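You operate a simulated robot arm through the tools that you are given. There is no shell and no other tool. Be economical: measure what you need, move in short steps, check, and stop when the job is done.

Carry out the task below with a simulated robot arm. There is one attempt and no reset: what you move stays moved.

Task
Put things in order on the top of the small pine table. At the end: the cream wax pad stands where the white wiping cloth stood; the green shim from the top of the small pine table is on the brown keepsake box; the yellow polishing block stands where the cream wax pad stood; the white wiping cloth is on the red coaster; the white sugar pot stands where the green shim stood; whatever was shut is shut again. Leave all else as you found it, and nothing knocked over.

The check looks at the end state, three seconds after you hand in, the way a careful person would. Anything else that was tipped, shoved, dropped, spilled or broken makes it a failure. Flat cloth is picked up by pressing the open fingertips on it (5 to 10 N) and closing them slowly along it; thin cloth reads only 2 to 8 mm in the jaws.

Robot
A 6-joint arm with a two-finger parallel gripper, fixed in place. Base frame: the origin is at the foot of the arm, x ahead of it, y to its left, z up; the work surface is at about z = 0. Units: m, degrees, N and s.
With the tool pointing down near the work surface it reaches from about 0.18 to 0.46 m from the base axis. Its first joint turns from -70.0 to 70.0 degrees. Payload 1.9 kg.
Tool frame: the origin (TCP) lies between the finger pads and is the grasp point; the fingertips stand 0.023 m ahead of it; z points along the fingers, y is the line along which they close. Largest opening 0.094 m; finger width 0.038, thickness 0.01; the body of the gripper, 0.054 by 0.096 m, starts 0.039 m behind the TCP.
Orientation is that of the tool frame in the base frame, as a unit quaternion [w, x, y, z]. With the fingers straight down and closing along the base's y, the tool's x points along the base's -x, its y along +y and its z along -z.

Tools
- The arm moves only by the tool arm_command. Its argument "steps" is a list of rows, each a list of 2 entries, a list of its own where there are three numbers: the shift along the tool's x, y, z in m, then the turn, a rotation vector about the tool's x, y, z in degrees. In form: [[[dx, dy, dz], [wx, wy, wz]], ...]. A call has 1 to 8 rows; each row shifts and turns the commanded pose from where the row before left it, along the tool's axes as they then stand. "hand" is the finger opening in m, from 0 to 0.094, set as the call begins (left out, the last holds). Each row takes 0.2 s and may step no farther than 0.05 m and 8.6 degrees from the row before; otherwise, or with a gripper value out of range, the whole call is refused. Where a pose cannot be reached the arm comes as near as it can. A force on the tool above 40 N (or 10 N above the force at the start of the call, whichever is more), or a blocked arm, ends the call early, and 0.2 s more pass. The fingers move at their own pace (about 0.108 m/s each) and stop on an object; they squeeze with about 43 N. The grip force told is the motor's: it shows also when the fingers shut on nothing. Time passes only in rows, and 0.2 s behind the last, so rows that do not move let the fingers close. It gives the time, the measured TCP pose, the force on the tool (base axes), the opening and the grip force at its end, in the units of the frame above (readings bear some noise).
- Cameras (640 x 400 px; columns grow to the right, rows downward): "scene" is fixed at [0.0757, 0.3354, 0.4379]; the picture's right is [-0.52, -0.85, 0.00], its down [-0.42, 0.26, -0.87] and it looks along [0.74, -0.45, -0.50] (base axes); focal length 214 px, centre (320, 200). "wrist" rides on the gripper at [-0.039, 0, -0.044] in the tool frame; the picture's right is [0.00, -1.00, 0.00], its down [0.97, 0.00, -0.24] and it looks along [0.24, 0.00, 0.97] (tool axes); focal length 218 px, centre (320, 200). There is no depth. A picture from a camera that has moved, and an enlarged one, comes with that camera's place and axes in the base frame and with its lens. The place of the scene camera against the robot may be out by one fixed shift of up to 0.012 m in any direction.
- camera(camera): a new picture of that camera. No time passes.
- inspect(camera, box): a new picture of the part [left, top, right, bottom] of that camera's present view, enlarged. No time passes.
- close_job(): hands the job in; it is judged then, once.

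Work in short steps. Places have to be worked out from the pictures, the camera data and where the tool is seen: move nearer, look again, correct. Check each grasp and each placing, and mend what went wrong. You have 120 turns and 76 pictures in all, those below and enlarged ones among them. Open the gripper and draw the arm clear of the work before you hand the job in, unless the task says otherwise; then end with one line.

The tools are called after "Emit:" as name(argument=value, ...) on one line, values as JSON. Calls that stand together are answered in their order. arm_command: Moves the arm, as the interface text tells. Its arguments: {"type":"object","properties":{"steps":{"type":"array","items":{"type":"array"}},"hand":{"type":"number"}},"required":["steps"]} The other tools are called the same way: camera (camera) takes a picture; inspect (camera, box) takes an enlarged picture of a part of a camera's view; close_job () hands the job in.

At the start:

```text
clock: 0.0
tcp_pos: [0.2485, 0.1445, 0.3439]
tcp_rot: [0.001, 0.001, 1.0, 0.0]
force: [1.0, 0.1, 0.1]
width: 0.0941
gripper_force: 0.0
```

scene: 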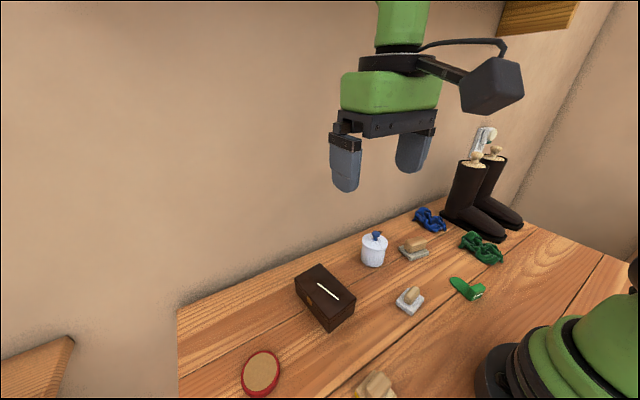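
wrist: 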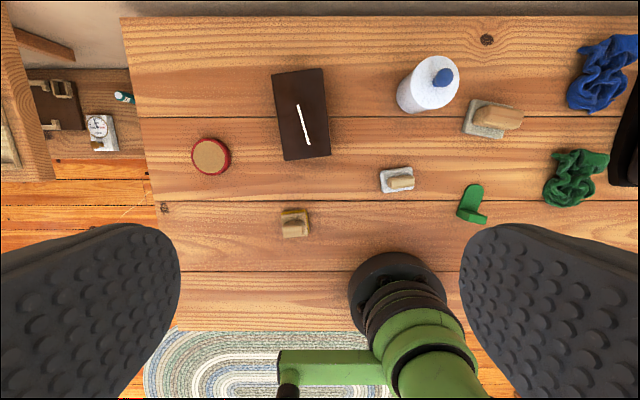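

I'll look more closely at the items on the table first.

Emit:
inspect(camera="wrist", box=[360, 40, 540, 240])

Emit:
inspect(camera="wrist", box=[180, 60, 360, 250])

Emit:
inspect(camera="scene", box=[340, 210, 520, 330])

Emit:
inspect(camera="scene", box=[220, 250, 420, 400])

```text
2.00 times, centred on (450, 140) of wrist
camera zoom: at [0.2893, 0.1437, 0.3881], right [0.0, -1.0, 0.0], down [-0.97, 0.0, 0.24], along [-0.24, 0.0, -0.97], focal length 436 px, centre (60, 320)
```

zoom: 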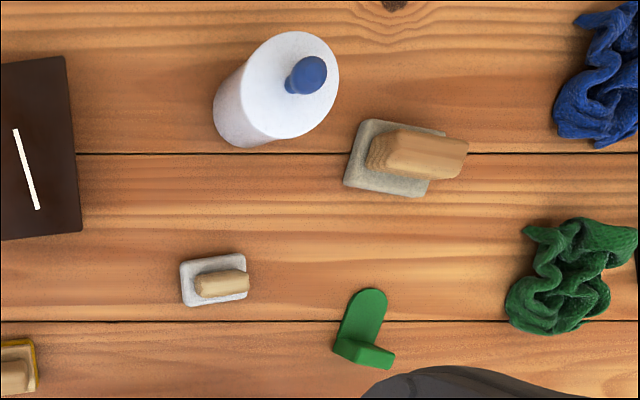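

```text
2.11 times, centred on (270, 155) of wrist
camera zoom: at [0.2893, 0.1437, 0.3881], right [0.0, -1.0, 0.0], down [-0.97, 0.0, 0.24], along [-0.24, 0.0, -0.97], focal length 460 px, centre (425, 295)
```

zoom: 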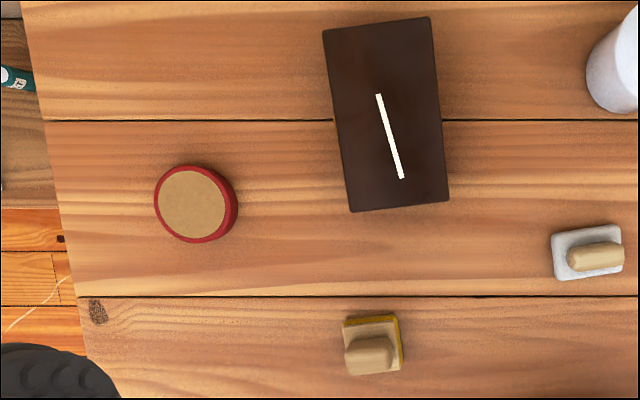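

```text
3.33 times, centred on (430, 270) of scene
camera zoom: at [0.0757, 0.3354, 0.4379], right [-0.52, -0.85, 0.0], down [-0.42, 0.26, -0.87], along [0.74, -0.45, -0.5], focal length 715 px, centre (-47, -33)
```

zoom: 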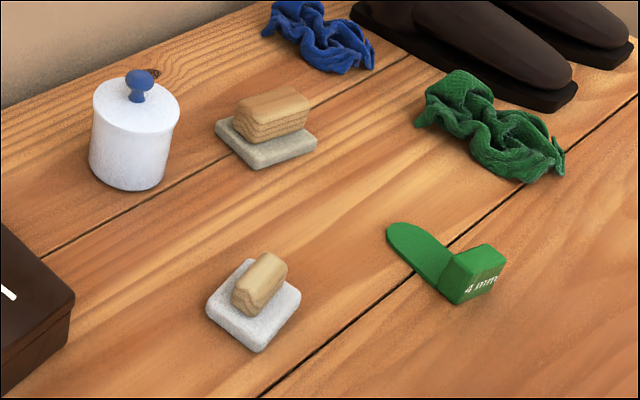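

```text
2.67 times, centred on (320, 325) of scene
camera zoom: at [0.0757, 0.3354, 0.4379], right [-0.52, -0.85, 0.0], down [-0.42, 0.26, -0.87], along [0.74, -0.45, -0.5], focal length 572 px, centre (320, -133)
```

zoom: 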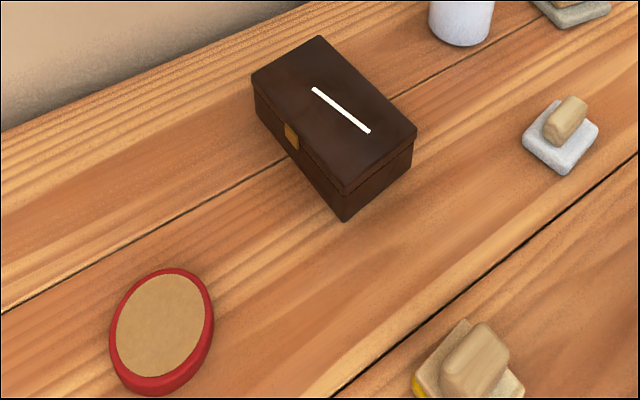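

The small white pad, the greyish pad and the yellow-edged one all have handles, so I need closer colour views and a view of the right side. I'm moving right at the same height.

Emit:
arm_command(steps=[[[0, -0.05, 0], [0, 0, 0]], [[0, -0.05, 0], [0, 0, 0]], [[0, -0.05, 0], [0, 0, 0]], [[0, -0.05, 0], [0, 0, 0]], [[0, -0.05, 0], [0, 0, 0]], [[0, 0, 0], [0, 0, 0]]])

Emit:
camera(camera="wrist")

Emit:
camera(camera="scene")

```text
clock: 1.4
tcp_pos: [0.2455, -0.1068, 0.3434]
tcp_rot: [0.002, 0.0, 1.0, 0.0]
force: [0.6, 0.4, 0.1]
width: 0.0937
gripper_force: 0.1
```

```text
69 pictures are left
camera wrist: at [0.2867, -0.1081, 0.3866], right [0.0, -1.0, 0.0], down [-0.97, 0.0, 0.24], along [-0.24, 0.0, -0.97], focal length 218 px, centre (320, 200)
```

wrist: 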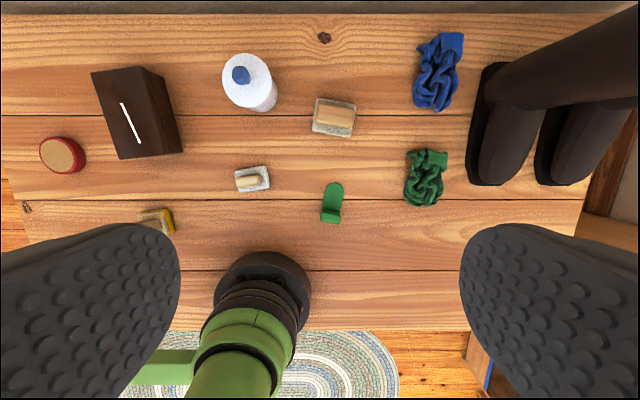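

```text
68 pictures are left
```

scene: 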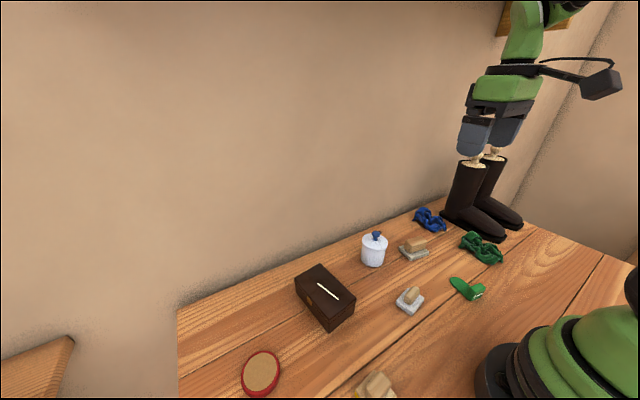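

Emit:
inspect(camera="wrist", box=[290, 80, 370, 150])

Emit:
inspect(camera="wrist", box=[210, 150, 290, 210])

Emit:
inspect(camera="wrist", box=[120, 190, 200, 250])

```text
5.71 times, centred on (330, 115) of wrist
camera zoom: at [0.2867, -0.1081, 0.3866], right [0.0, -1.0, 0.0], down [-0.97, 0.0, 0.24], along [-0.24, 0.0, -0.97], focal length 1247 px, centre (263, 686)
```

zoom: 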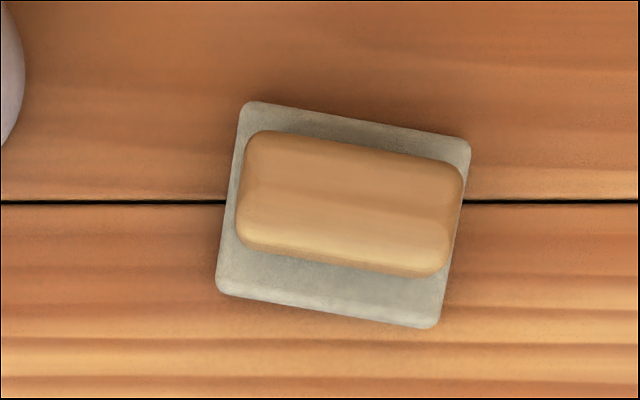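

```text
6.67 times, centred on (250, 180) of wrist
camera zoom: at [0.2867, -0.1081, 0.3866], right [0.0, -1.0, 0.0], down [-0.97, 0.0, 0.24], along [-0.24, 0.0, -0.97], focal length 1455 px, centre (787, 333)
```

zoom: 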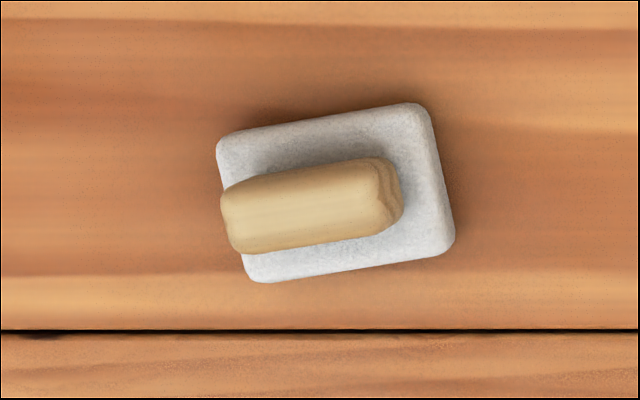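

```text
6.67 times, centred on (160, 220) of wrist
camera zoom: at [0.2867, -0.1081, 0.3866], right [0.0, -1.0, 0.0], down [-0.97, 0.0, 0.24], along [-0.24, 0.0, -0.97], focal length 1455 px, centre (1387, 67)
```

zoom: 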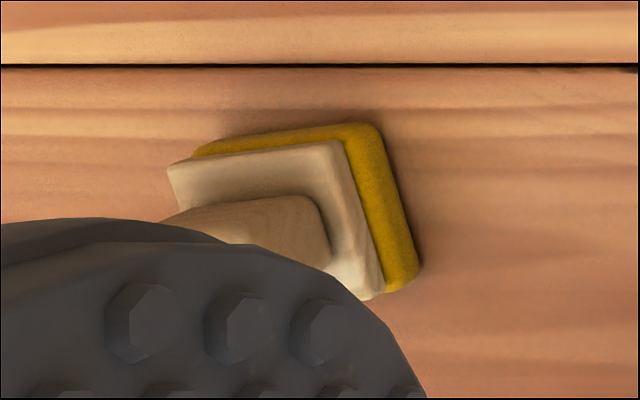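

I'm checking the boots, the box top and the hidden areas in case there's a real white cloth.

Emit:
inspect(camera="wrist", box=[400, 20, 640, 220])

Emit:
inspect(camera="wrist", box=[20, 40, 200, 190])

Emit:
arm_command(steps=[[[0, -0.05, 0], [0, 0, 0]], [[0, -0.05, 0], [0, 0, 0]], [[0, -0.05, 0], [0, 0, 0]], [[0, 0, 0], [0, 0, 0]]])

Emit:
camera(camera="wrist")

Emit:
inspect(camera="scene", box=[400, 100, 560, 260])

```text
2.00 times, centred on (520, 120) of wrist
camera zoom: at [0.2867, -0.1081, 0.3866], right [0.0, -1.0, 0.0], down [-0.97, 0.0, 0.24], along [-0.24, 0.0, -0.97], focal length 436 px, centre (-80, 360)
```

zoom: 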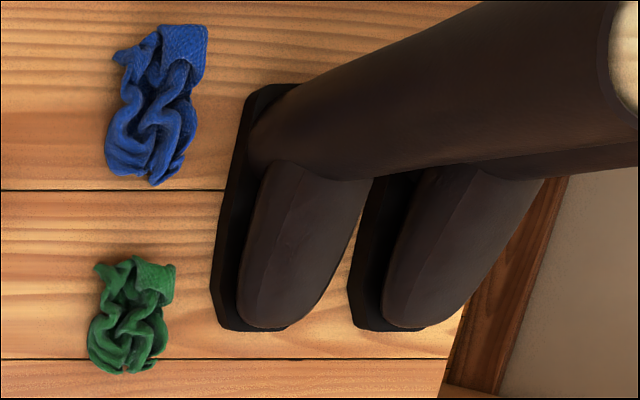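

```text
2.67 times, centred on (110, 115) of wrist
camera zoom: at [0.2867, -0.1081, 0.3866], right [0.0, -1.0, 0.0], down [-0.97, 0.0, 0.24], along [-0.24, 0.0, -0.97], focal length 582 px, centre (880, 427)
```

zoom: 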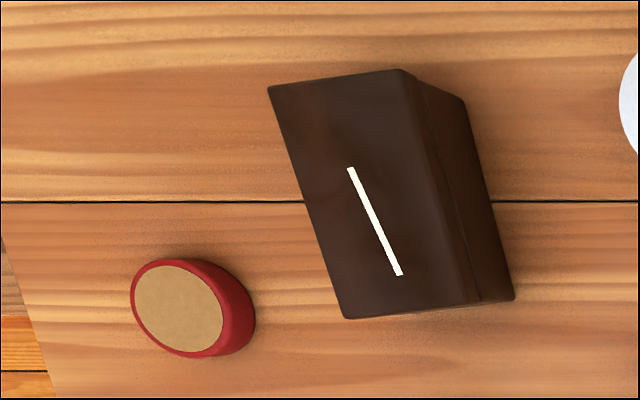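

```text
clock: 2.4
tcp_pos: [0.2478, -0.2572, 0.3443]
tcp_rot: [0.001, 0.001, 1.0, 0.0]
force: [-0.2, -0.4, 0.1]
width: 0.094
gripper_force: 0.1
```

```text
62 pictures are left
camera wrist: at [0.2877, -0.2579, 0.3882], right [0.0, -1.0, 0.0], down [-0.97, 0.0, 0.24], along [-0.24, 0.0, -0.97], focal length 218 px, centre (320, 200)
```

wrist: 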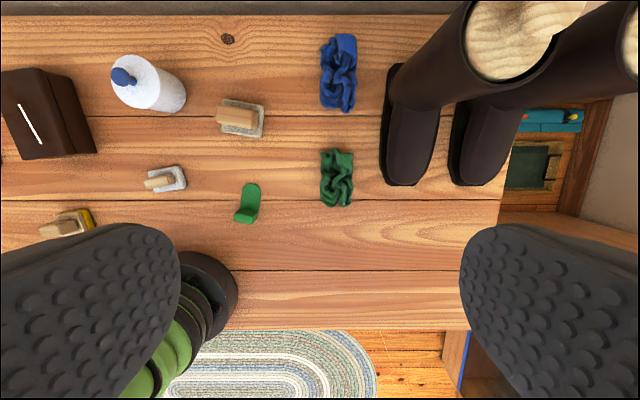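

```text
2.50 times, centred on (480, 180) of scene
camera zoom: at [0.0757, 0.3353, 0.4379], right [-0.52, -0.85, 0.0], down [-0.42, 0.26, -0.87], along [0.74, -0.45, -0.5], focal length 536 px, centre (-80, 250)
```

zoom: 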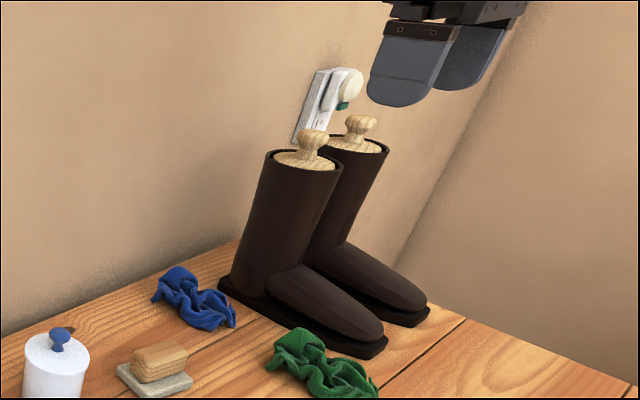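

No other white cloth is visible, so the white pad looks like the "wiping cloth" and the warm grey pad the "cream wax pad". I'm going to look at the yellow one from close by.

Emit:
arm_command(steps=[[[0, 0.049, 0], [0, 0, 0]], [[0, 0.049, 0], [0, 0, 0]], [[0, 0.049, 0], [0, 0, 0]], [[0, 0.049, 0], [0, 0, 0]], [[0, 0.049, 0], [0, 0, 0]], [[0, 0.049, 0], [0, 0, 0]], [[0, 0.049, 0], [0, 0, 0]], [[0, 0.049, 0], [0, 0, 0]]])

Emit:
arm_command(steps=[[[0.015, 0.02, 0.04], [0, 0, 0]], [[0.015, 0.02, 0.04], [0, 0, 0]], [[0.015, 0.01, 0.04], [0, 0, 0]], [[0.015, 0.0, 0.03], [0, 0, 0]], [[0, 0, 0], [0, 0, 0]]])

Emit:
camera(camera="wrist")

```text
clock: 4.2
tcp_pos: [0.2486, 0.1363, 0.3441]
tcp_rot: [0.0, 0.002, 1.0, 0.0]
force: [1.0, 0.6, -0.2]
width: 0.0942
gripper_force: 0.1
```

```text
clock: 5.4
tcp_pos: [0.1891, 0.1871, 0.1949]
tcp_rot: [-0.001, 0.002, 1.0, 0.0]
force: [-0.5, -0.2, 0.0]
width: 0.0941
gripper_force: 0.0
```

```text
60 pictures are left
camera wrist: at [0.2279, 0.1863, 0.2385], right [0.0, -1.0, 0.0], down [-0.97, 0.0, 0.24], along [-0.24, 0.0, -0.97], focal length 218 px, centre (320, 200)
```

wrist: 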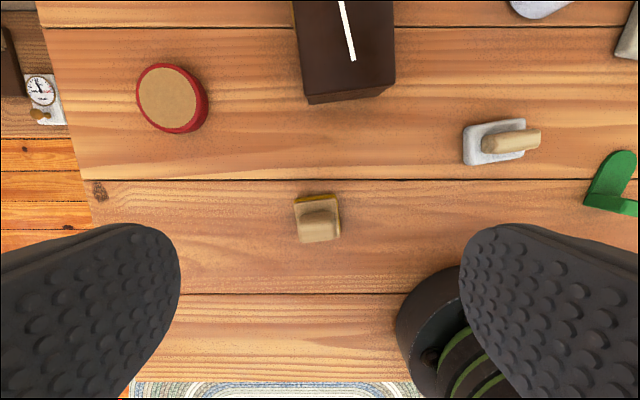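

Emit:
inspect(camera="wrist", box=[280, 180, 360, 250])

Emit:
inspect(camera="wrist", box=[440, 100, 560, 180])

Emit:
inspect(camera="scene", box=[340, 350, 420, 400])

```text
5.71 times, centred on (320, 215) of wrist
camera zoom: at [0.2279, 0.1863, 0.2385], right [0.0, -1.0, 0.0], down [-0.97, 0.0, 0.24], along [-0.24, 0.0, -0.97], focal length 1247 px, centre (320, 114)
```

zoom: 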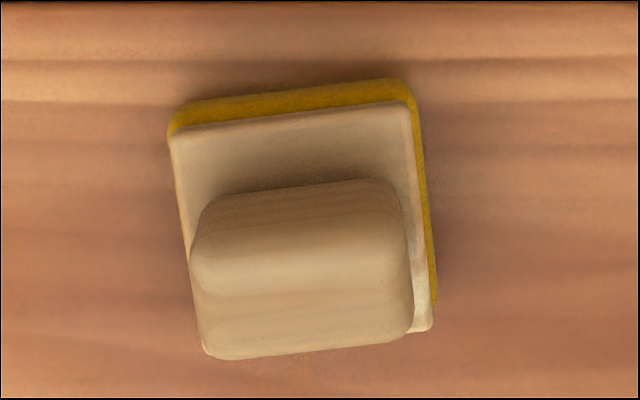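

```text
5.00 times, centred on (500, 140) of wrist
camera zoom: at [0.2279, 0.1863, 0.2385], right [0.0, -1.0, 0.0], down [-0.97, 0.0, 0.24], along [-0.24, 0.0, -0.97], focal length 1091 px, centre (-580, 500)
```

zoom: 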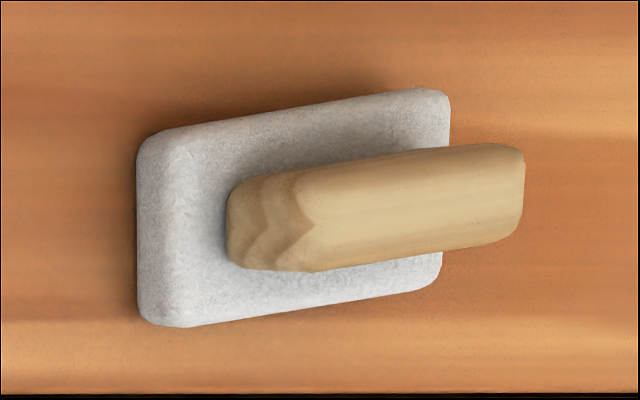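

```text
8.00 times, centred on (380, 375) of scene
camera zoom: at [0.0757, 0.3354, 0.4379], right [-0.52, -0.85, 0.0], down [-0.42, 0.26, -0.87], along [0.74, -0.45, -0.5], focal length 1716 px, centre (-160, -1200)
```

zoom: 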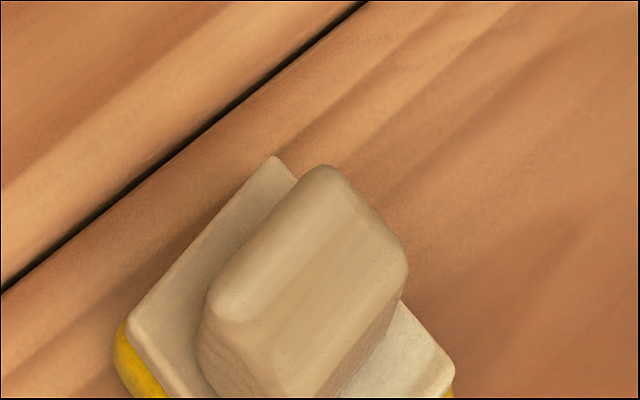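

The yellow pad is the polishing block, with a wood back. The white pad is at about (0.232, 0.007) with its yaw about 10° counter-clockwise, so I'm moving above it and aligning.

Emit:
arm_command(steps=[[[-0.01, -0.045, 0.01], [0, 0, 0]], [[-0.01, -0.045, 0.01], [0, 0, 0]], [[-0.012, -0.045, 0.01], [0, 0, 0]], [[-0.01, -0.045, 0.015], [0, 0, 0]], [[0, 0, 0.01], [0, 0, -5]], [[0, 0, 0], [0, 0, -5]], [[0, 0, 0], [0, 0, 0]]])

Emit:
camera(camera="wrist")

Emit:
inspect(camera="scene", box=[340, 200, 520, 320])

```text
clock: 7.0
tcp_pos: [0.2303, 0.0063, 0.1391]
tcp_rot: [-0.001, -0.087, 0.996, -0.001]
force: [0.6, 0.1, 0.3]
width: 0.0941
gripper_force: 0.1
```

```text
56 pictures are left
camera wrist: at [0.2706, 0.0127, 0.1833], right [0.17, -0.98, 0.0], down [-0.96, -0.17, 0.24], along [-0.24, -0.04, -0.97], focal length 218 px, centre (320, 200)
```

wrist: 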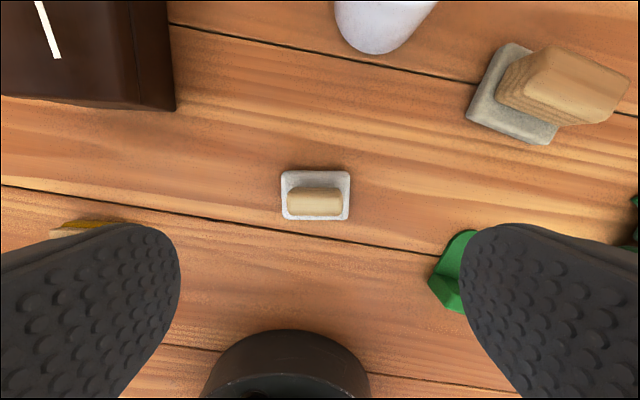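

```text
3.33 times, centred on (430, 260) of scene
camera zoom: at [0.0757, 0.3353, 0.4379], right [-0.52, -0.85, 0.0], down [-0.42, 0.26, -0.87], along [0.74, -0.45, -0.5], focal length 715 px, centre (-47, 0)
```

zoom: 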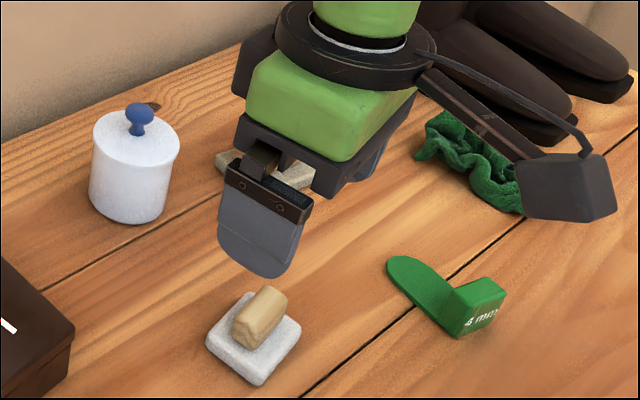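

The pad is aligned, with its centre at about (0.230, 0.009). I'll shift 3 mm, descend to TCP z≈0.040, and look before closing.

Emit:
arm_command(steps=[[[0, 0.003, 0.04], [0, 0, 0]], [[0, 0, 0.03], [0, 0, 0]], [[0, 0, 0.02], [0, 0, 0]], [[0, 0, 0.009], [0, 0, 0]], [[0, 0, 0], [0, 0, 0]]])

Emit:
inspect(camera="scene", box=[360, 250, 460, 330])

```text
clock: 8.2
tcp_pos: [0.2294, 0.0096, 0.0374]
tcp_rot: [0.0, -0.087, 0.996, 0.0]
force: [0.3, -0.4, 0.5]
width: 0.0942
gripper_force: 0.0
```

```text
5.00 times, centred on (410, 290) of scene
camera zoom: at [0.0757, 0.3354, 0.4379], right [-0.52, -0.85, 0.0], down [-0.42, 0.26, -0.87], along [0.74, -0.45, -0.5], focal length 1072 px, centre (-130, -250)
```

zoom: 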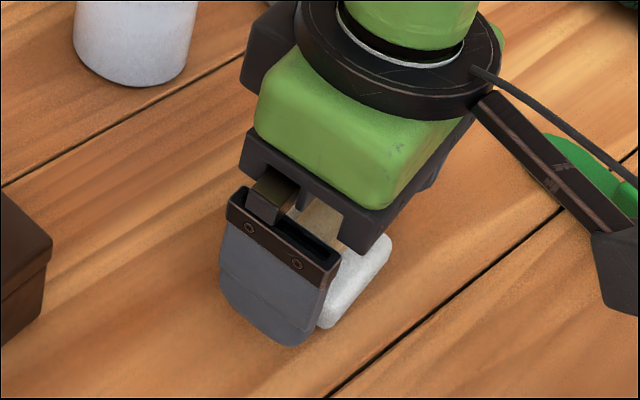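

The fingers straddle the pad, so I'm closing slowly in place.

Emit:
arm_command(steps=[[[0, 0, 0], [0, 0, 0]], [[0, 0, 0], [0, 0, 0]], [[0, 0, 0], [0, 0, 0]], [[0, 0, 0], [0, 0, 0]]], hand=0.02)

Emit:
arm_command(steps=[[[0, 0, -0.02], [0, 0, 0]], [[0, 0, -0.04], [0, 0, 0]], [[0, 0, 0], [0, 0, 0]]])

Emit:
inspect(camera="scene", box=[340, 210, 460, 310])

```text
clock: 9.2
tcp_pos: [0.2286, 0.0084, 0.0393]
tcp_rot: [0.001, -0.087, 0.996, 0.001]
force: [-0.8, -0.4, 3.5]
width: 0.039
gripper_force: 42.7
```

```text
clock: 10.0
tcp_pos: [0.2294, 0.0087, 0.0994]
tcp_rot: [0.0, -0.086, 0.996, 0.0]
force: [0.3, -0.1, -1.0]
width: 0.039
gripper_force: 43.4
```

```text
4.00 times, centred on (400, 260) of scene
camera zoom: at [0.0757, 0.3354, 0.4379], right [-0.52, -0.85, 0.0], down [-0.42, 0.26, -0.87], along [0.74, -0.45, -0.5], focal length 858 px, centre (0, -40)
```

zoom: 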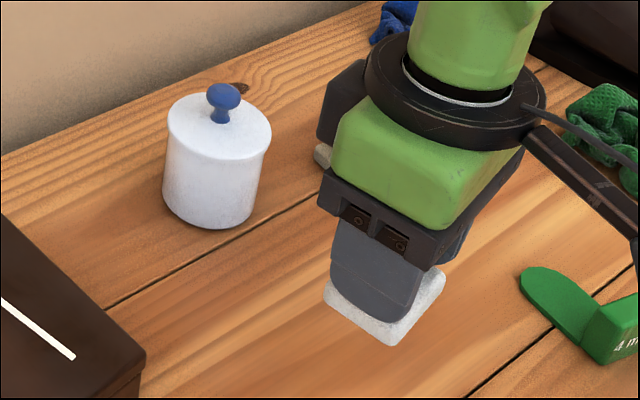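

Grasp is good: width 39 mm, with the pad bottom about 39 mm below the TCP. The white spot is (0.229, 0.009). Now I'll straighten the yaw, raise and carry it to above the coaster at about (0.2725, 0.331).

Emit:
arm_command(steps=[[[0, 0, -0.02], [0, 0, 5]], [[0, 0, -0.01], [0, 0, 5]], [[0, 0.045, 0], [0, 0, 0]], [[0, 0.045, 0], [0, 0, 0]], [[0, 0.045, 0], [0, 0, 0]], [[0, 0.045, 0], [0, 0, 0]], [[0, 0.045, 0], [0, 0, 0]], [[0, 0.045, 0], [0, 0, 0]]])

Emit:
arm_command(steps=[[[-0.025, 0.03, 0], [0, 0, 0]], [[-0.018, 0.022, 0], [0, 0, 0]], [[0, 0, 0], [0, 0, 0]]])

Emit:
camera(camera="wrist")

Emit:
inspect(camera="scene", box=[180, 250, 340, 400])

```text
clock: 11.8
tcp_pos: [0.2311, 0.28, 0.1302]
tcp_rot: [0.0, 0.002, 1.0, 0.0]
force: [-0.4, 0.2, -0.4]
width: 0.0389
gripper_force: 42.8
```

```text
clock: 12.6
tcp_pos: [0.2751, 0.3322, 0.1291]
tcp_rot: [0.0, 0.001, 1.0, 0.0]
force: [-0.2, -0.5, -0.7]
width: 0.0387
gripper_force: 43.4
```

```text
52 pictures are left
camera wrist: at [0.3147, 0.3314, 0.1738], right [0.0, -1.0, 0.0], down [-0.97, 0.0, 0.24], along [-0.24, 0.0, -0.97], focal length 218 px, centre (320, 200)
```

wrist: 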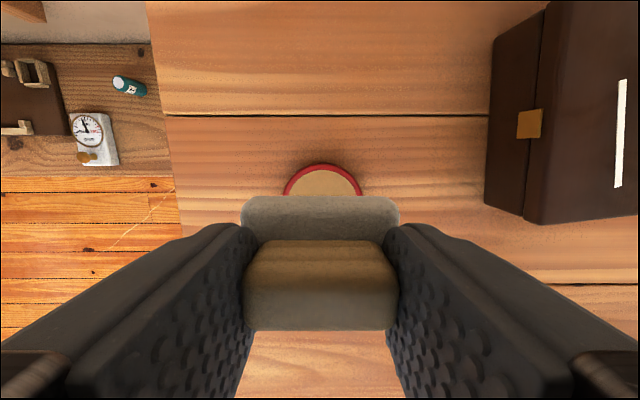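

```text
2.67 times, centred on (260, 325) of scene
camera zoom: at [0.0757, 0.3354, 0.4379], right [-0.52, -0.85, 0.0], down [-0.42, 0.26, -0.87], along [0.74, -0.45, -0.5], focal length 572 px, centre (480, -133)
```

zoom: 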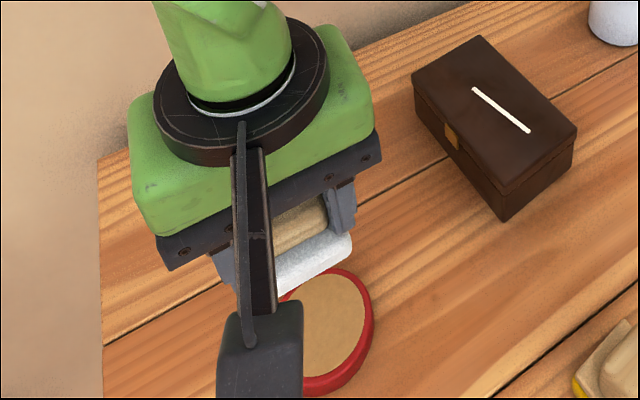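

The coaster's far edge puts its centre at about (0.273, 0.331), below the pad. I'll lower to a soft contact.

Emit:
arm_command(steps=[[[0.002, -0.001, 0.03], [0, 0, 0]], [[0, 0, 0.025], [0, 0, 0]], [[0, 0, 0.012], [0, 0, 0]], [[0, 0, 0.004], [0, 0, 0]], [[0, 0, 0.003], [0, 0, 0]]])

Emit:
inspect(camera="scene", box=[180, 280, 340, 400])

```text
clock: 13.8
tcp_pos: [0.2724, 0.3311, 0.0551]
tcp_rot: [0.001, 0.001, 1.0, 0.0]
force: [-0.4, 0.0, -0.3]
width: 0.039
gripper_force: 43.3
```

```text
3.33 times, centred on (260, 340) of scene
camera zoom: at [0.0757, 0.3354, 0.4379], right [-0.52, -0.85, 0.0], down [-0.42, 0.26, -0.87], along [0.74, -0.45, -0.5], focal length 715 px, centre (520, -267)
```

zoom: 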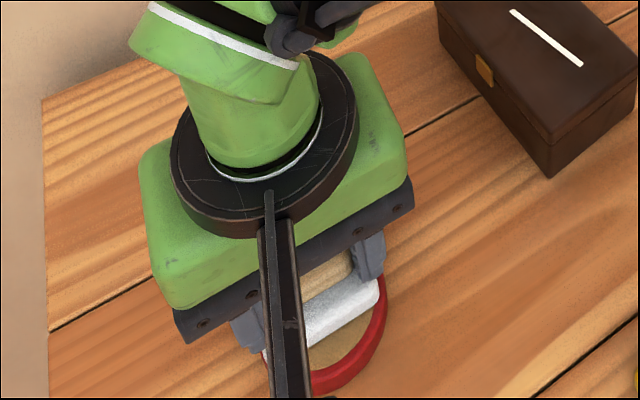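

Emit:
arm_command(steps=[[[0, 0, 0.002], [0, 0, 0]], [[0, 0, 0.001], [0, 0, 0]]])

Emit:
arm_command(steps=[[[0, 0, 0.001], [0, 0, 0]], [[0, 0, 0.001], [0, 0, 0]]])

```text
clock: 14.4
tcp_pos: [0.2728, 0.3318, 0.0542]
tcp_rot: [0.003, 0.001, 1.0, 0.003]
force: [-3.5, -6.4, 35.7]
width: 0.0388
gripper_force: 42.7
```

```text
clock: 14.8
tcp_pos: [0.2734, 0.3323, 0.0553]
tcp_rot: [0.003, 0.002, 1.0, 0.002]
force: [-1.8, -3.7, 10.8]
width: 0.0391
gripper_force: 42.7
stopped in row 1: the force on the tool passed its limit (the readings are from after the stop); the commanded pose is now the measured one
```

It's in contact with the coaster, so I'm releasing and lifting.

Emit:
arm_command(steps=[[[0, 0, 0], [0, 0, 0]], [[0, 0, 0], [0, 0, 0]], [[0, 0, 0], [0, 0, 0]]], hand=0.075)

Emit:
arm_command(steps=[[[0, 0, -0.02], [0, 0, 0]], [[0, 0, -0.04], [0, 0, 0]], [[0.03, -0.03, -0.03], [0, 0, 0]], [[0.02, -0.04, 0], [0, 0, 0]], [[0, 0, 0], [0, 0, 0]]])

Emit:
camera(camera="wrist")

Emit:
inspect(camera="scene", box=[180, 280, 340, 400])

```text
clock: 15.6
tcp_pos: [0.2723, 0.3319, 0.053]
tcp_rot: [0.002, 0.001, 1.0, 0.003]
force: [0.7, 0.4, 6.5]
width: 0.0748
gripper_force: 0.0
```

```text
refused: row 3 steps farther than a row can; nothing moved
```

```text
49 pictures are left
camera wrist: at [0.3129, 0.3312, 0.0984], right [0.0, -1.0, 0.0], down [-0.97, 0.0, 0.24], along [-0.24, 0.01, -0.97], focal length 218 px, centre (320, 200)
```

wrist: 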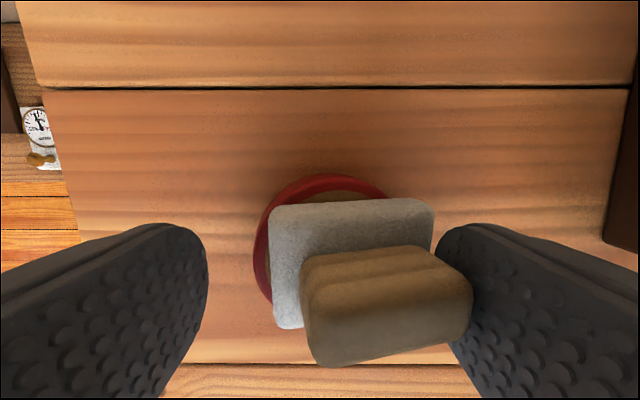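

```text
3.33 times, centred on (260, 340) of scene
camera zoom: at [0.0757, 0.3353, 0.438], right [-0.52, -0.85, 0.0], down [-0.42, 0.26, -0.87], along [0.74, -0.45, -0.5], focal length 715 px, centre (520, -267)
```

zoom: 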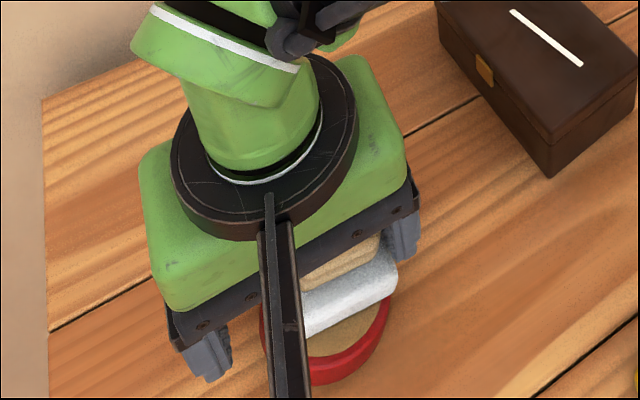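

The pad shifted somewhat as the fingers opened. I'm lifting clear in legal steps and checking.

Emit:
arm_command(steps=[[[0, 0, -0.01], [0, 0, 0]], [[0, 0, -0.03], [0, 0, 0]], [[0, 0, -0.04], [0, 0, 0]], [[0.03, 0, -0.03], [0, 0, 0]], [[0.03, -0.03, 0], [0, 0, 0]], [[0, 0, 0], [0, 0, 0]]])

Emit:
camera(camera="wrist")

Emit:
inspect(camera="scene", box=[200, 320, 320, 400])

```text
clock: 17.0
tcp_pos: [0.2129, 0.3022, 0.1633]
tcp_rot: [0.003, 0.002, 1.0, 0.003]
force: [-0.8, -0.6, 0.0]
width: 0.0752
gripper_force: 0.1
```

```text
47 pictures are left
camera wrist: at [0.2533, 0.3004, 0.2074], right [0.0, -1.0, -0.01], down [-0.97, 0.0, 0.24], along [-0.24, 0.01, -0.97], focal length 218 px, centre (320, 200)
```

wrist: 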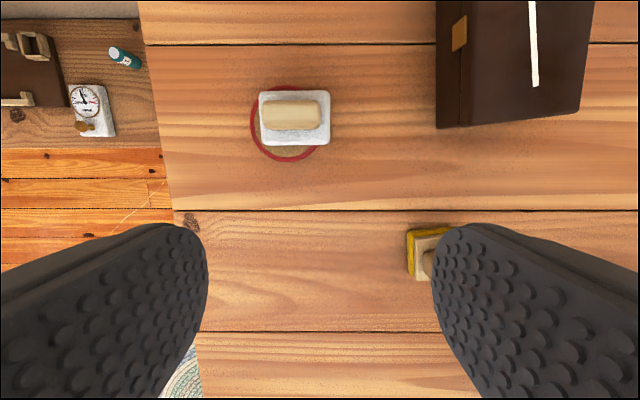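

```text
5.00 times, centred on (260, 360) of scene
camera zoom: at [0.0757, 0.3353, 0.4379], right [-0.52, -0.85, 0.0], down [-0.42, 0.26, -0.87], along [0.74, -0.45, -0.5], focal length 1072 px, centre (620, -600)
```

zoom: 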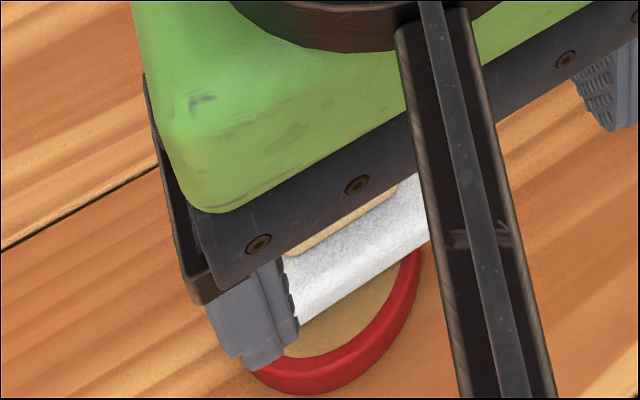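

The pad sits about 9 mm off-centre on the coaster, at roughly (0.274, 0.322) against (0.272, 0.331). I'll regrip the handle higher and recentre it.

Emit:
arm_command(steps=[[[-0.03, 0.01, 0], [0, 0, 0]], [[-0.031, 0.01, 0], [0, 0, 0]], [[0, 0, 0.04], [0, 0, 0]], [[0, 0, 0.04], [0, 0, 0]], [[0, 0, 0.021], [0, 0, 0]], [[0, 0, 0], [0, 0, 0]]])

Emit:
arm_command(steps=[[[0, 0, 0], [0, 0, 0]], [[0, 0, 0], [0, 0, 0]], [[0, 0, 0], [0, 0, 0]]], hand=0.025)

Emit:
camera(camera="wrist")

```text
clock: 18.4
tcp_pos: [0.2724, 0.3248, 0.066]
tcp_rot: [0.003, 0.002, 1.0, 0.003]
force: [0.6, 0.2, 0.0]
width: 0.075
gripper_force: 0.0
```

```text
clock: 19.2
tcp_pos: [0.2735, 0.3239, 0.0656]
tcp_rot: [0.003, 0.0, 1.0, 0.003]
force: [0.3, 0.9, 0.1]
width: 0.0386
gripper_force: 43.1
```

```text
45 pictures are left
camera wrist: at [0.313, 0.3232, 0.1101], right [0.0, -1.0, -0.01], down [-0.97, 0.0, 0.24], along [-0.24, 0.01, -0.97], focal length 218 px, centre (320, 200)
```

wrist: 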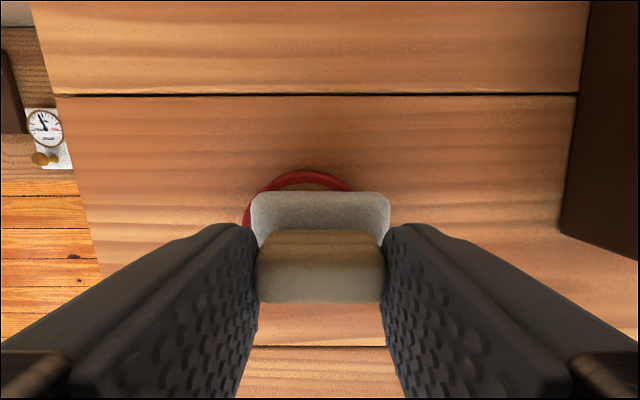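

Emit:
arm_command(steps=[[[0, 0, -0.006], [0, 0, 0]], [[0.003, 0.008, 0], [0, 0, 0]], [[0, 0, 0.003], [0, 0, 0]], [[0, 0, 0.002], [0, 0, 0]], [[0, 0, 0.0005], [0, 0, 0]], [[0, 0, 0], [0, 0, 0]]])

Emit:
arm_command(steps=[[[0, 0, 0], [0, 0, 0]], [[0, 0, 0], [0, 0, 0]], [[0, 0, 0], [0, 0, 0]]], hand=0.07)

Emit:
arm_command(steps=[[[0, 0, -0.01], [0, 0, 0]], [[0, 0, -0.04], [0, 0, 0]], [[0, 0, -0.03], [0, 0, 0]], [[0.03, 0, -0.02], [0, 0, 0]], [[0.03, -0.03, 0], [0, 0, 0]], [[0, 0, 0], [0, 0, 0]]])

Emit:
camera(camera="wrist")

```text
clock: 20.6
tcp_pos: [0.2709, 0.3324, 0.065]
tcp_rot: [0.003, 0.0, 1.0, 0.005]
force: [-7.6, -6.0, 35.6]
width: 0.0387
gripper_force: 42.7
```

```text
clock: 21.4
tcp_pos: [0.2697, 0.33, 0.0628]
tcp_rot: [0.001, 0.0, 1.0, 0.003]
force: [0.0, 0.4, -0.7]
width: 0.0701
gripper_force: 0.1
```

```text
clock: 22.8
tcp_pos: [0.2109, 0.2983, 0.1647]
tcp_rot: [0.003, 0.001, 1.0, 0.003]
force: [-0.1, -0.1, 0.1]
width: 0.0698
gripper_force: 0.0
```

```text
44 pictures are left
camera wrist: at [0.25, 0.2976, 0.2086], right [0.0, -1.0, -0.01], down [-0.97, 0.0, 0.24], along [-0.24, 0.01, -0.97], focal length 218 px, centre (320, 200)
```

wrist: 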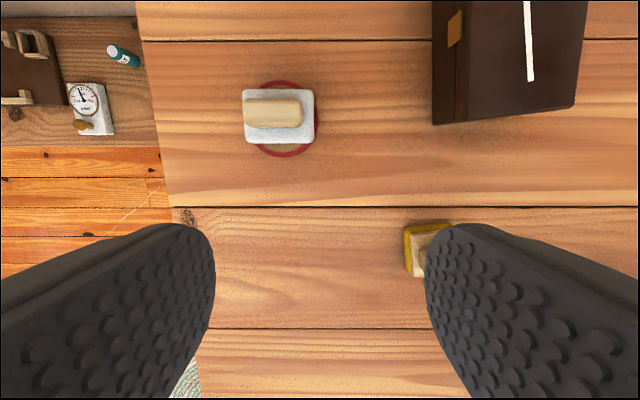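

The white pad is now centred on the coaster. Next I'm moving above the cream pad at about (0.334, -0.143), whose yaw is about 11° clockwise.

Emit:
arm_command(steps=[[[-0.008, -0.049, 0], [0, 0, 0]], [[0, -0.049, 0], [0, 0, 0]], [[0, -0.049, 0], [0, 0, 0]], [[0, -0.049, 0], [0, 0, 0]], [[0, -0.049, 0], [0, 0, 0]], [[0, -0.049, 0], [0, 0, 0]], [[0, -0.049, 0], [0, 0, 0]], [[0, -0.049, 0], [0, 0, 0]]], hand=0.09)

Emit:
arm_command(steps=[[[-0.04, -0.025, 0], [0, 0, 0]], [[-0.04, -0.024, 0], [0, 0, 0]], [[-0.035, 0, 0], [0, 0, 0]], [[0, 0, 0], [0, 0, 5.5]], [[0, 0, 0], [0, 0, 5.5]], [[0, 0, 0], [0, 0, 0]]])

Emit:
camera(camera="wrist")

```text
clock: 24.6
tcp_pos: [0.2158, -0.0916, 0.1631]
tcp_rot: [0.003, 0.0, 1.0, 0.003]
force: [-0.2, -0.6, 1.1]
width: 0.09
gripper_force: 0.2
```

```text
clock: 26.0
tcp_pos: [0.3323, -0.1416, 0.1619]
tcp_rot: [0.002, 0.097, 0.995, 0.002]
force: [-0.9, -0.1, -0.1]
width: 0.09
gripper_force: 0.0
```

```text
43 pictures are left
camera wrist: at [0.3711, -0.15, 0.2064], right [-0.19, -0.98, -0.01], down [-0.95, 0.19, 0.24], along [-0.23, 0.05, -0.97], focal length 218 px, centre (320, 200)
```

wrist: 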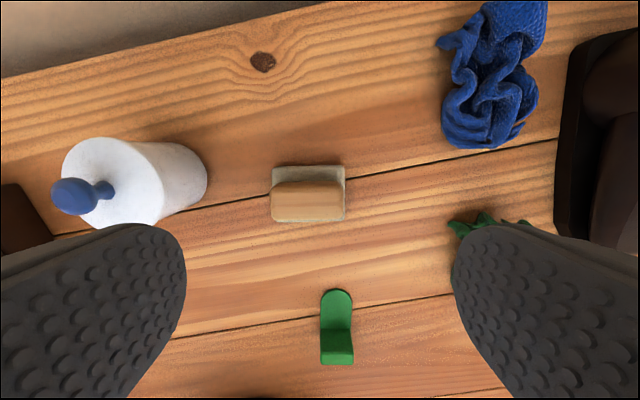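

Cream centre is about (0.332, -0.131). I'll shift and descend to TCP z 0.052, which should reach the handle above the base.

Emit:
arm_command(steps=[[[0.002, 0.0105, 0.02], [0, 0, 0]], [[0, 0, 0.04], [0, 0, 0]], [[0, 0, 0.035], [0, 0, 0]], [[0, 0, 0.015], [0, 0, 0]], [[0, 0, 0], [0, 0, 0]]])

Emit:
camera(camera="wrist")

Emit:
inspect(camera="scene", box=[340, 190, 480, 290])

```text
clock: 27.2
tcp_pos: [0.3323, -0.1312, 0.0519]
tcp_rot: [0.001, 0.097, 0.995, 0.003]
force: [0.3, 0.2, 0.2]
width: 0.0897
gripper_force: 0.1
```

```text
42 pictures are left
camera wrist: at [0.3729, -0.1387, 0.0966], right [-0.19, -0.98, -0.01], down [-0.95, 0.19, 0.24], along [-0.23, 0.05, -0.97], focal length 218 px, centre (320, 200)
```

wrist: 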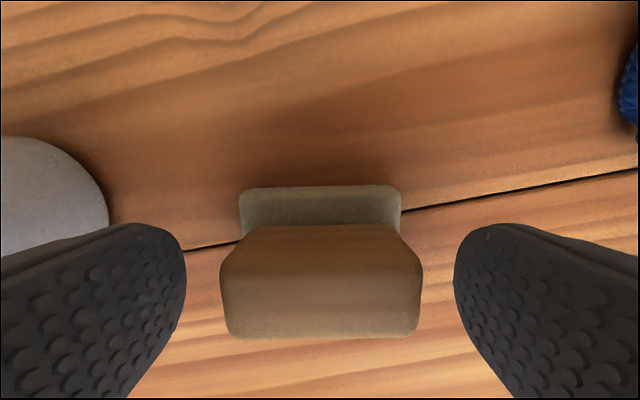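

```text
4.00 times, centred on (410, 240) of scene
camera zoom: at [0.0757, 0.3354, 0.4379], right [-0.52, -0.85, 0.0], down [-0.42, 0.26, -0.87], along [0.74, -0.45, -0.5], focal length 858 px, centre (-40, 40)
```

zoom: 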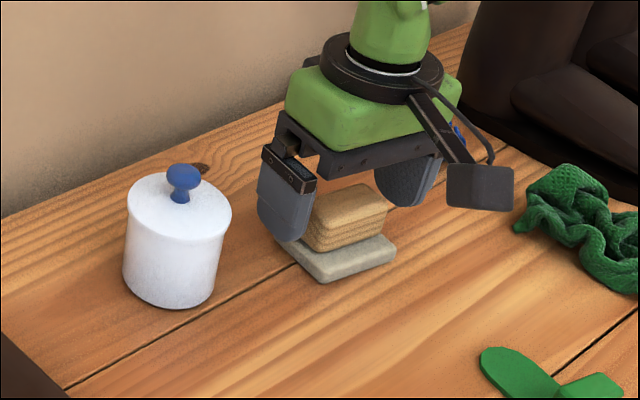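

It's centred, with the fingers beside the handle above the base. I'm closing and lifting.

Emit:
arm_command(steps=[[[0, 0, 0], [0, 0, 0]], [[0, 0, 0], [0, 0, 0]], [[0, 0, 0], [0, 0, 0]]], hand=0.035)

Emit:
arm_command(steps=[[[0, 0, -0.015], [0, 0, 0]], [[0, 0, -0.04], [0, 0, 0]], [[0, 0, -0.03], [0, 0, 0]], [[0, 0, 0], [0, 0, 0]]])

Emit:
inspect(camera="scene", box=[340, 170, 480, 270])

```text
clock: 28.0
tcp_pos: [0.334, -0.1307, 0.0529]
tcp_rot: [0.002, 0.097, 0.995, 0.003]
force: [-0.3, 0.4, -0.4]
width: 0.0571
gripper_force: 43.0
```

```text
clock: 29.0
tcp_pos: [0.3307, -0.1317, 0.1397]
tcp_rot: [0.002, 0.097, 0.995, 0.003]
force: [0.0, -0.1, -0.5]
width: 0.0568
gripper_force: 43.0
```

```text
4.00 times, centred on (410, 220) of scene
camera zoom: at [0.0757, 0.3354, 0.4379], right [-0.52, -0.85, 0.0], down [-0.42, 0.26, -0.87], along [0.74, -0.45, -0.5], focal length 858 px, centre (-40, 120)
```

zoom: 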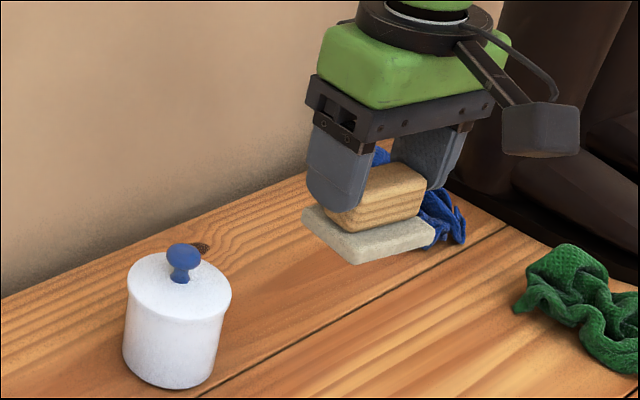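

The cream pad is held, with its bottom about 52 mm below the TCP. I'm straightening the yaw, carrying it to the white spot (0.229, 0.009) and setting the yaw to match.

Emit:
arm_command(steps=[[[0, 0, 0], [0, 0, -5.5]], [[0, 0, 0], [0, 0, -5.5]], [[0.04, 0.025, 0], [0, 0, 0]], [[0.04, 0.025, 0], [0, 0, 0]], [[0.021, 0.045, 0], [0, 0, 0]], [[0, 0.0452, 0], [0, 0, 0]], [[0, 0, 0], [0, 0, -5]], [[0, 0, 0], [0, 0, -5]]])

Emit:
arm_command(steps=[[[0, 0, 0], [0, 0, 0]]])

```text
clock: 30.8
tcp_pos: [0.2306, 0.0106, 0.1363]
tcp_rot: [0.003, -0.086, 0.996, 0.002]
force: [0.8, 0.0, -1.1]
width: 0.0568
gripper_force: 43.2
```

```text
clock: 31.2
tcp_pos: [0.2315, 0.0099, 0.1375]
tcp_rot: [0.002, -0.086, 0.996, 0.002]
force: [0.8, 0.1, -0.2]
width: 0.0568
gripper_force: 42.6
```

Emit:
arm_command(steps=[[[0.001, -0.001, 0.04], [0, 0, 0]], [[0, 0, 0.03], [0, 0, 0]], [[0, 0, 0.01], [0, 0, 0]], [[0, 0, 0.003], [0, 0, 0]], [[0, 0, 0], [0, 0, 0]]])

Emit:
arm_command(steps=[[[0, 0, 0.001], [0, 0, 0]], [[0, 0, 0], [0, 0, 0]]])

```text
clock: 32.4
tcp_pos: [0.2324, 0.0077, 0.0588]
tcp_rot: [0.002, -0.086, 0.996, 0.002]
force: [-0.2, 0.7, 0.0]
width: 0.0572
gripper_force: 42.7
out of reach, approached as far as the arm can: row 3
```

```text
clock: 33.0
tcp_pos: [0.2314, 0.0081, 0.0562]
tcp_rot: [0.003, -0.087, 0.996, 0.002]
force: [-0.1, -0.9, -1.4]
width: 0.0571
gripper_force: 42.9
```

Emit:
arm_command(steps=[[[0, 0, 0.002], [0, 0, 0]], [[0, 0, 0.001], [0, 0, 0]], [[0, 0, 0], [0, 0, 0]]])

```text
clock: 33.8
tcp_pos: [0.2318, 0.0079, 0.0547]
tcp_rot: [0.002, -0.087, 0.996, 0.002]
force: [0.0, -0.1, -0.5]
width: 0.057
gripper_force: 43.1
```

Emit:
arm_command(steps=[[[0.002, 0, 0.001], [0, 0, 0]], [[0, 0, 0], [0, 0, 0]]])

Emit:
inspect(camera="scene", box=[360, 240, 480, 330])

```text
clock: 34.4
tcp_pos: [0.2292, 0.0072, 0.0518]
tcp_rot: [0.003, -0.085, 0.996, 0.001]
force: [-0.1, 0.0, 1.9]
width: 0.057
gripper_force: 43.3
```

```text
4.44 times, centred on (420, 285) of scene
camera zoom: at [0.0757, 0.3354, 0.4379], right [-0.52, -0.85, 0.0], down [-0.42, 0.26, -0.87], along [0.74, -0.45, -0.5], focal length 953 px, centre (-124, -178)
```

zoom: 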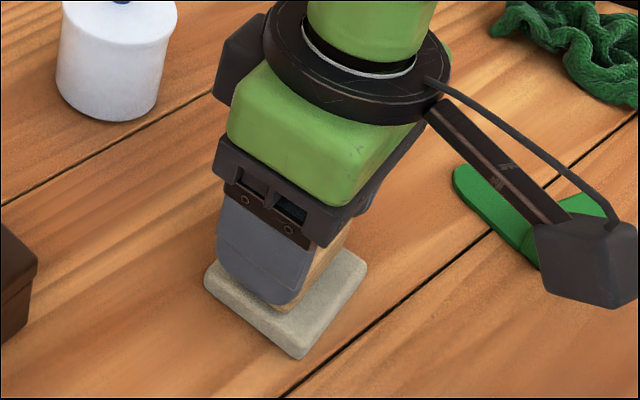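

Light contact at 1.9 N, so it's on the table. I'm releasing and lifting.

Emit:
arm_command(steps=[[[0, 0, 0], [0, 0, 0]], [[0, 0, 0], [0, 0, 0]], [[0, 0, 0], [0, 0, 0]]], hand=0.085)

Emit:
arm_command(steps=[[[0, 0, -0.015], [0, 0, 0]], [[0, 0, -0.04], [0, 0, 0]], [[0, 0, -0.04], [0, 0, 0]], [[0, 0, 0], [0, 0, 5]], [[0, 0, 0], [0, 0, 5]], [[0, 0, 0], [0, 0, 0]]])

Emit:
camera(camera="wrist")

```text
clock: 35.2
tcp_pos: [0.2303, 0.008, 0.0526]
tcp_rot: [0.002, -0.086, 0.996, 0.002]
force: [-0.3, -0.5, 0.5]
width: 0.0848
gripper_force: 0.0
```

```text
clock: 36.6
tcp_pos: [0.2294, 0.0083, 0.1475]
tcp_rot: [0.003, 0.002, 1.0, 0.002]
force: [-0.4, 0.5, -0.2]
width: 0.085
gripper_force: 0.0
```

```text
38 pictures are left
camera wrist: at [0.2697, 0.0071, 0.1918], right [0.0, -1.0, -0.01], down [-0.97, 0.0, 0.24], along [-0.24, 0.01, -0.97], focal length 218 px, centre (320, 200)
```

wrist: 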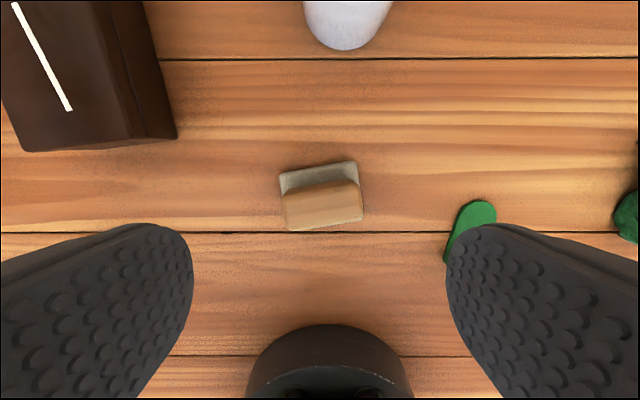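

Cream is in place. Next is yellow, at about (0.15, 0.189) with yaw of about +9°.

Emit:
arm_command(steps=[[[0.01, 0.045, 0], [0, 0, 0]], [[0.02, 0.045, 0], [0, 0, 0]], [[0.02, 0.045, 0], [0, 0, 0]], [[0.02, 0.044, 0], [0, 0, 0]], [[0.008, 0, 0], [0, 0, 0]], [[0, 0, 0], [0, 0, -4.3]], [[0, 0, 0], [0, 0, -4.3]], [[0, 0, 0], [0, 0, 0]]])

Emit:
camera(camera="wrist")

```text
clock: 38.4
tcp_pos: [0.1529, 0.1852, 0.1471]
tcp_rot: [0.003, -0.075, 0.997, 0.002]
force: [-0.1, 0.3, 0.0]
width: 0.0847
gripper_force: 0.0
```

```text
37 pictures are left
camera wrist: at [0.192, 0.1917, 0.192], right [0.15, -0.99, 0.0], down [-0.96, -0.14, 0.24], along [-0.23, -0.03, -0.97], focal length 218 px, centre (320, 200)
```

wrist: 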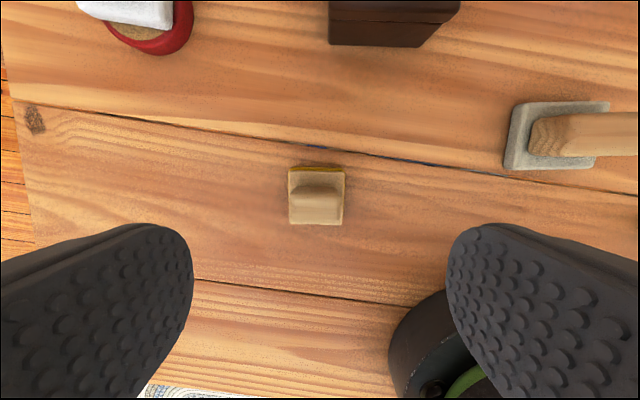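

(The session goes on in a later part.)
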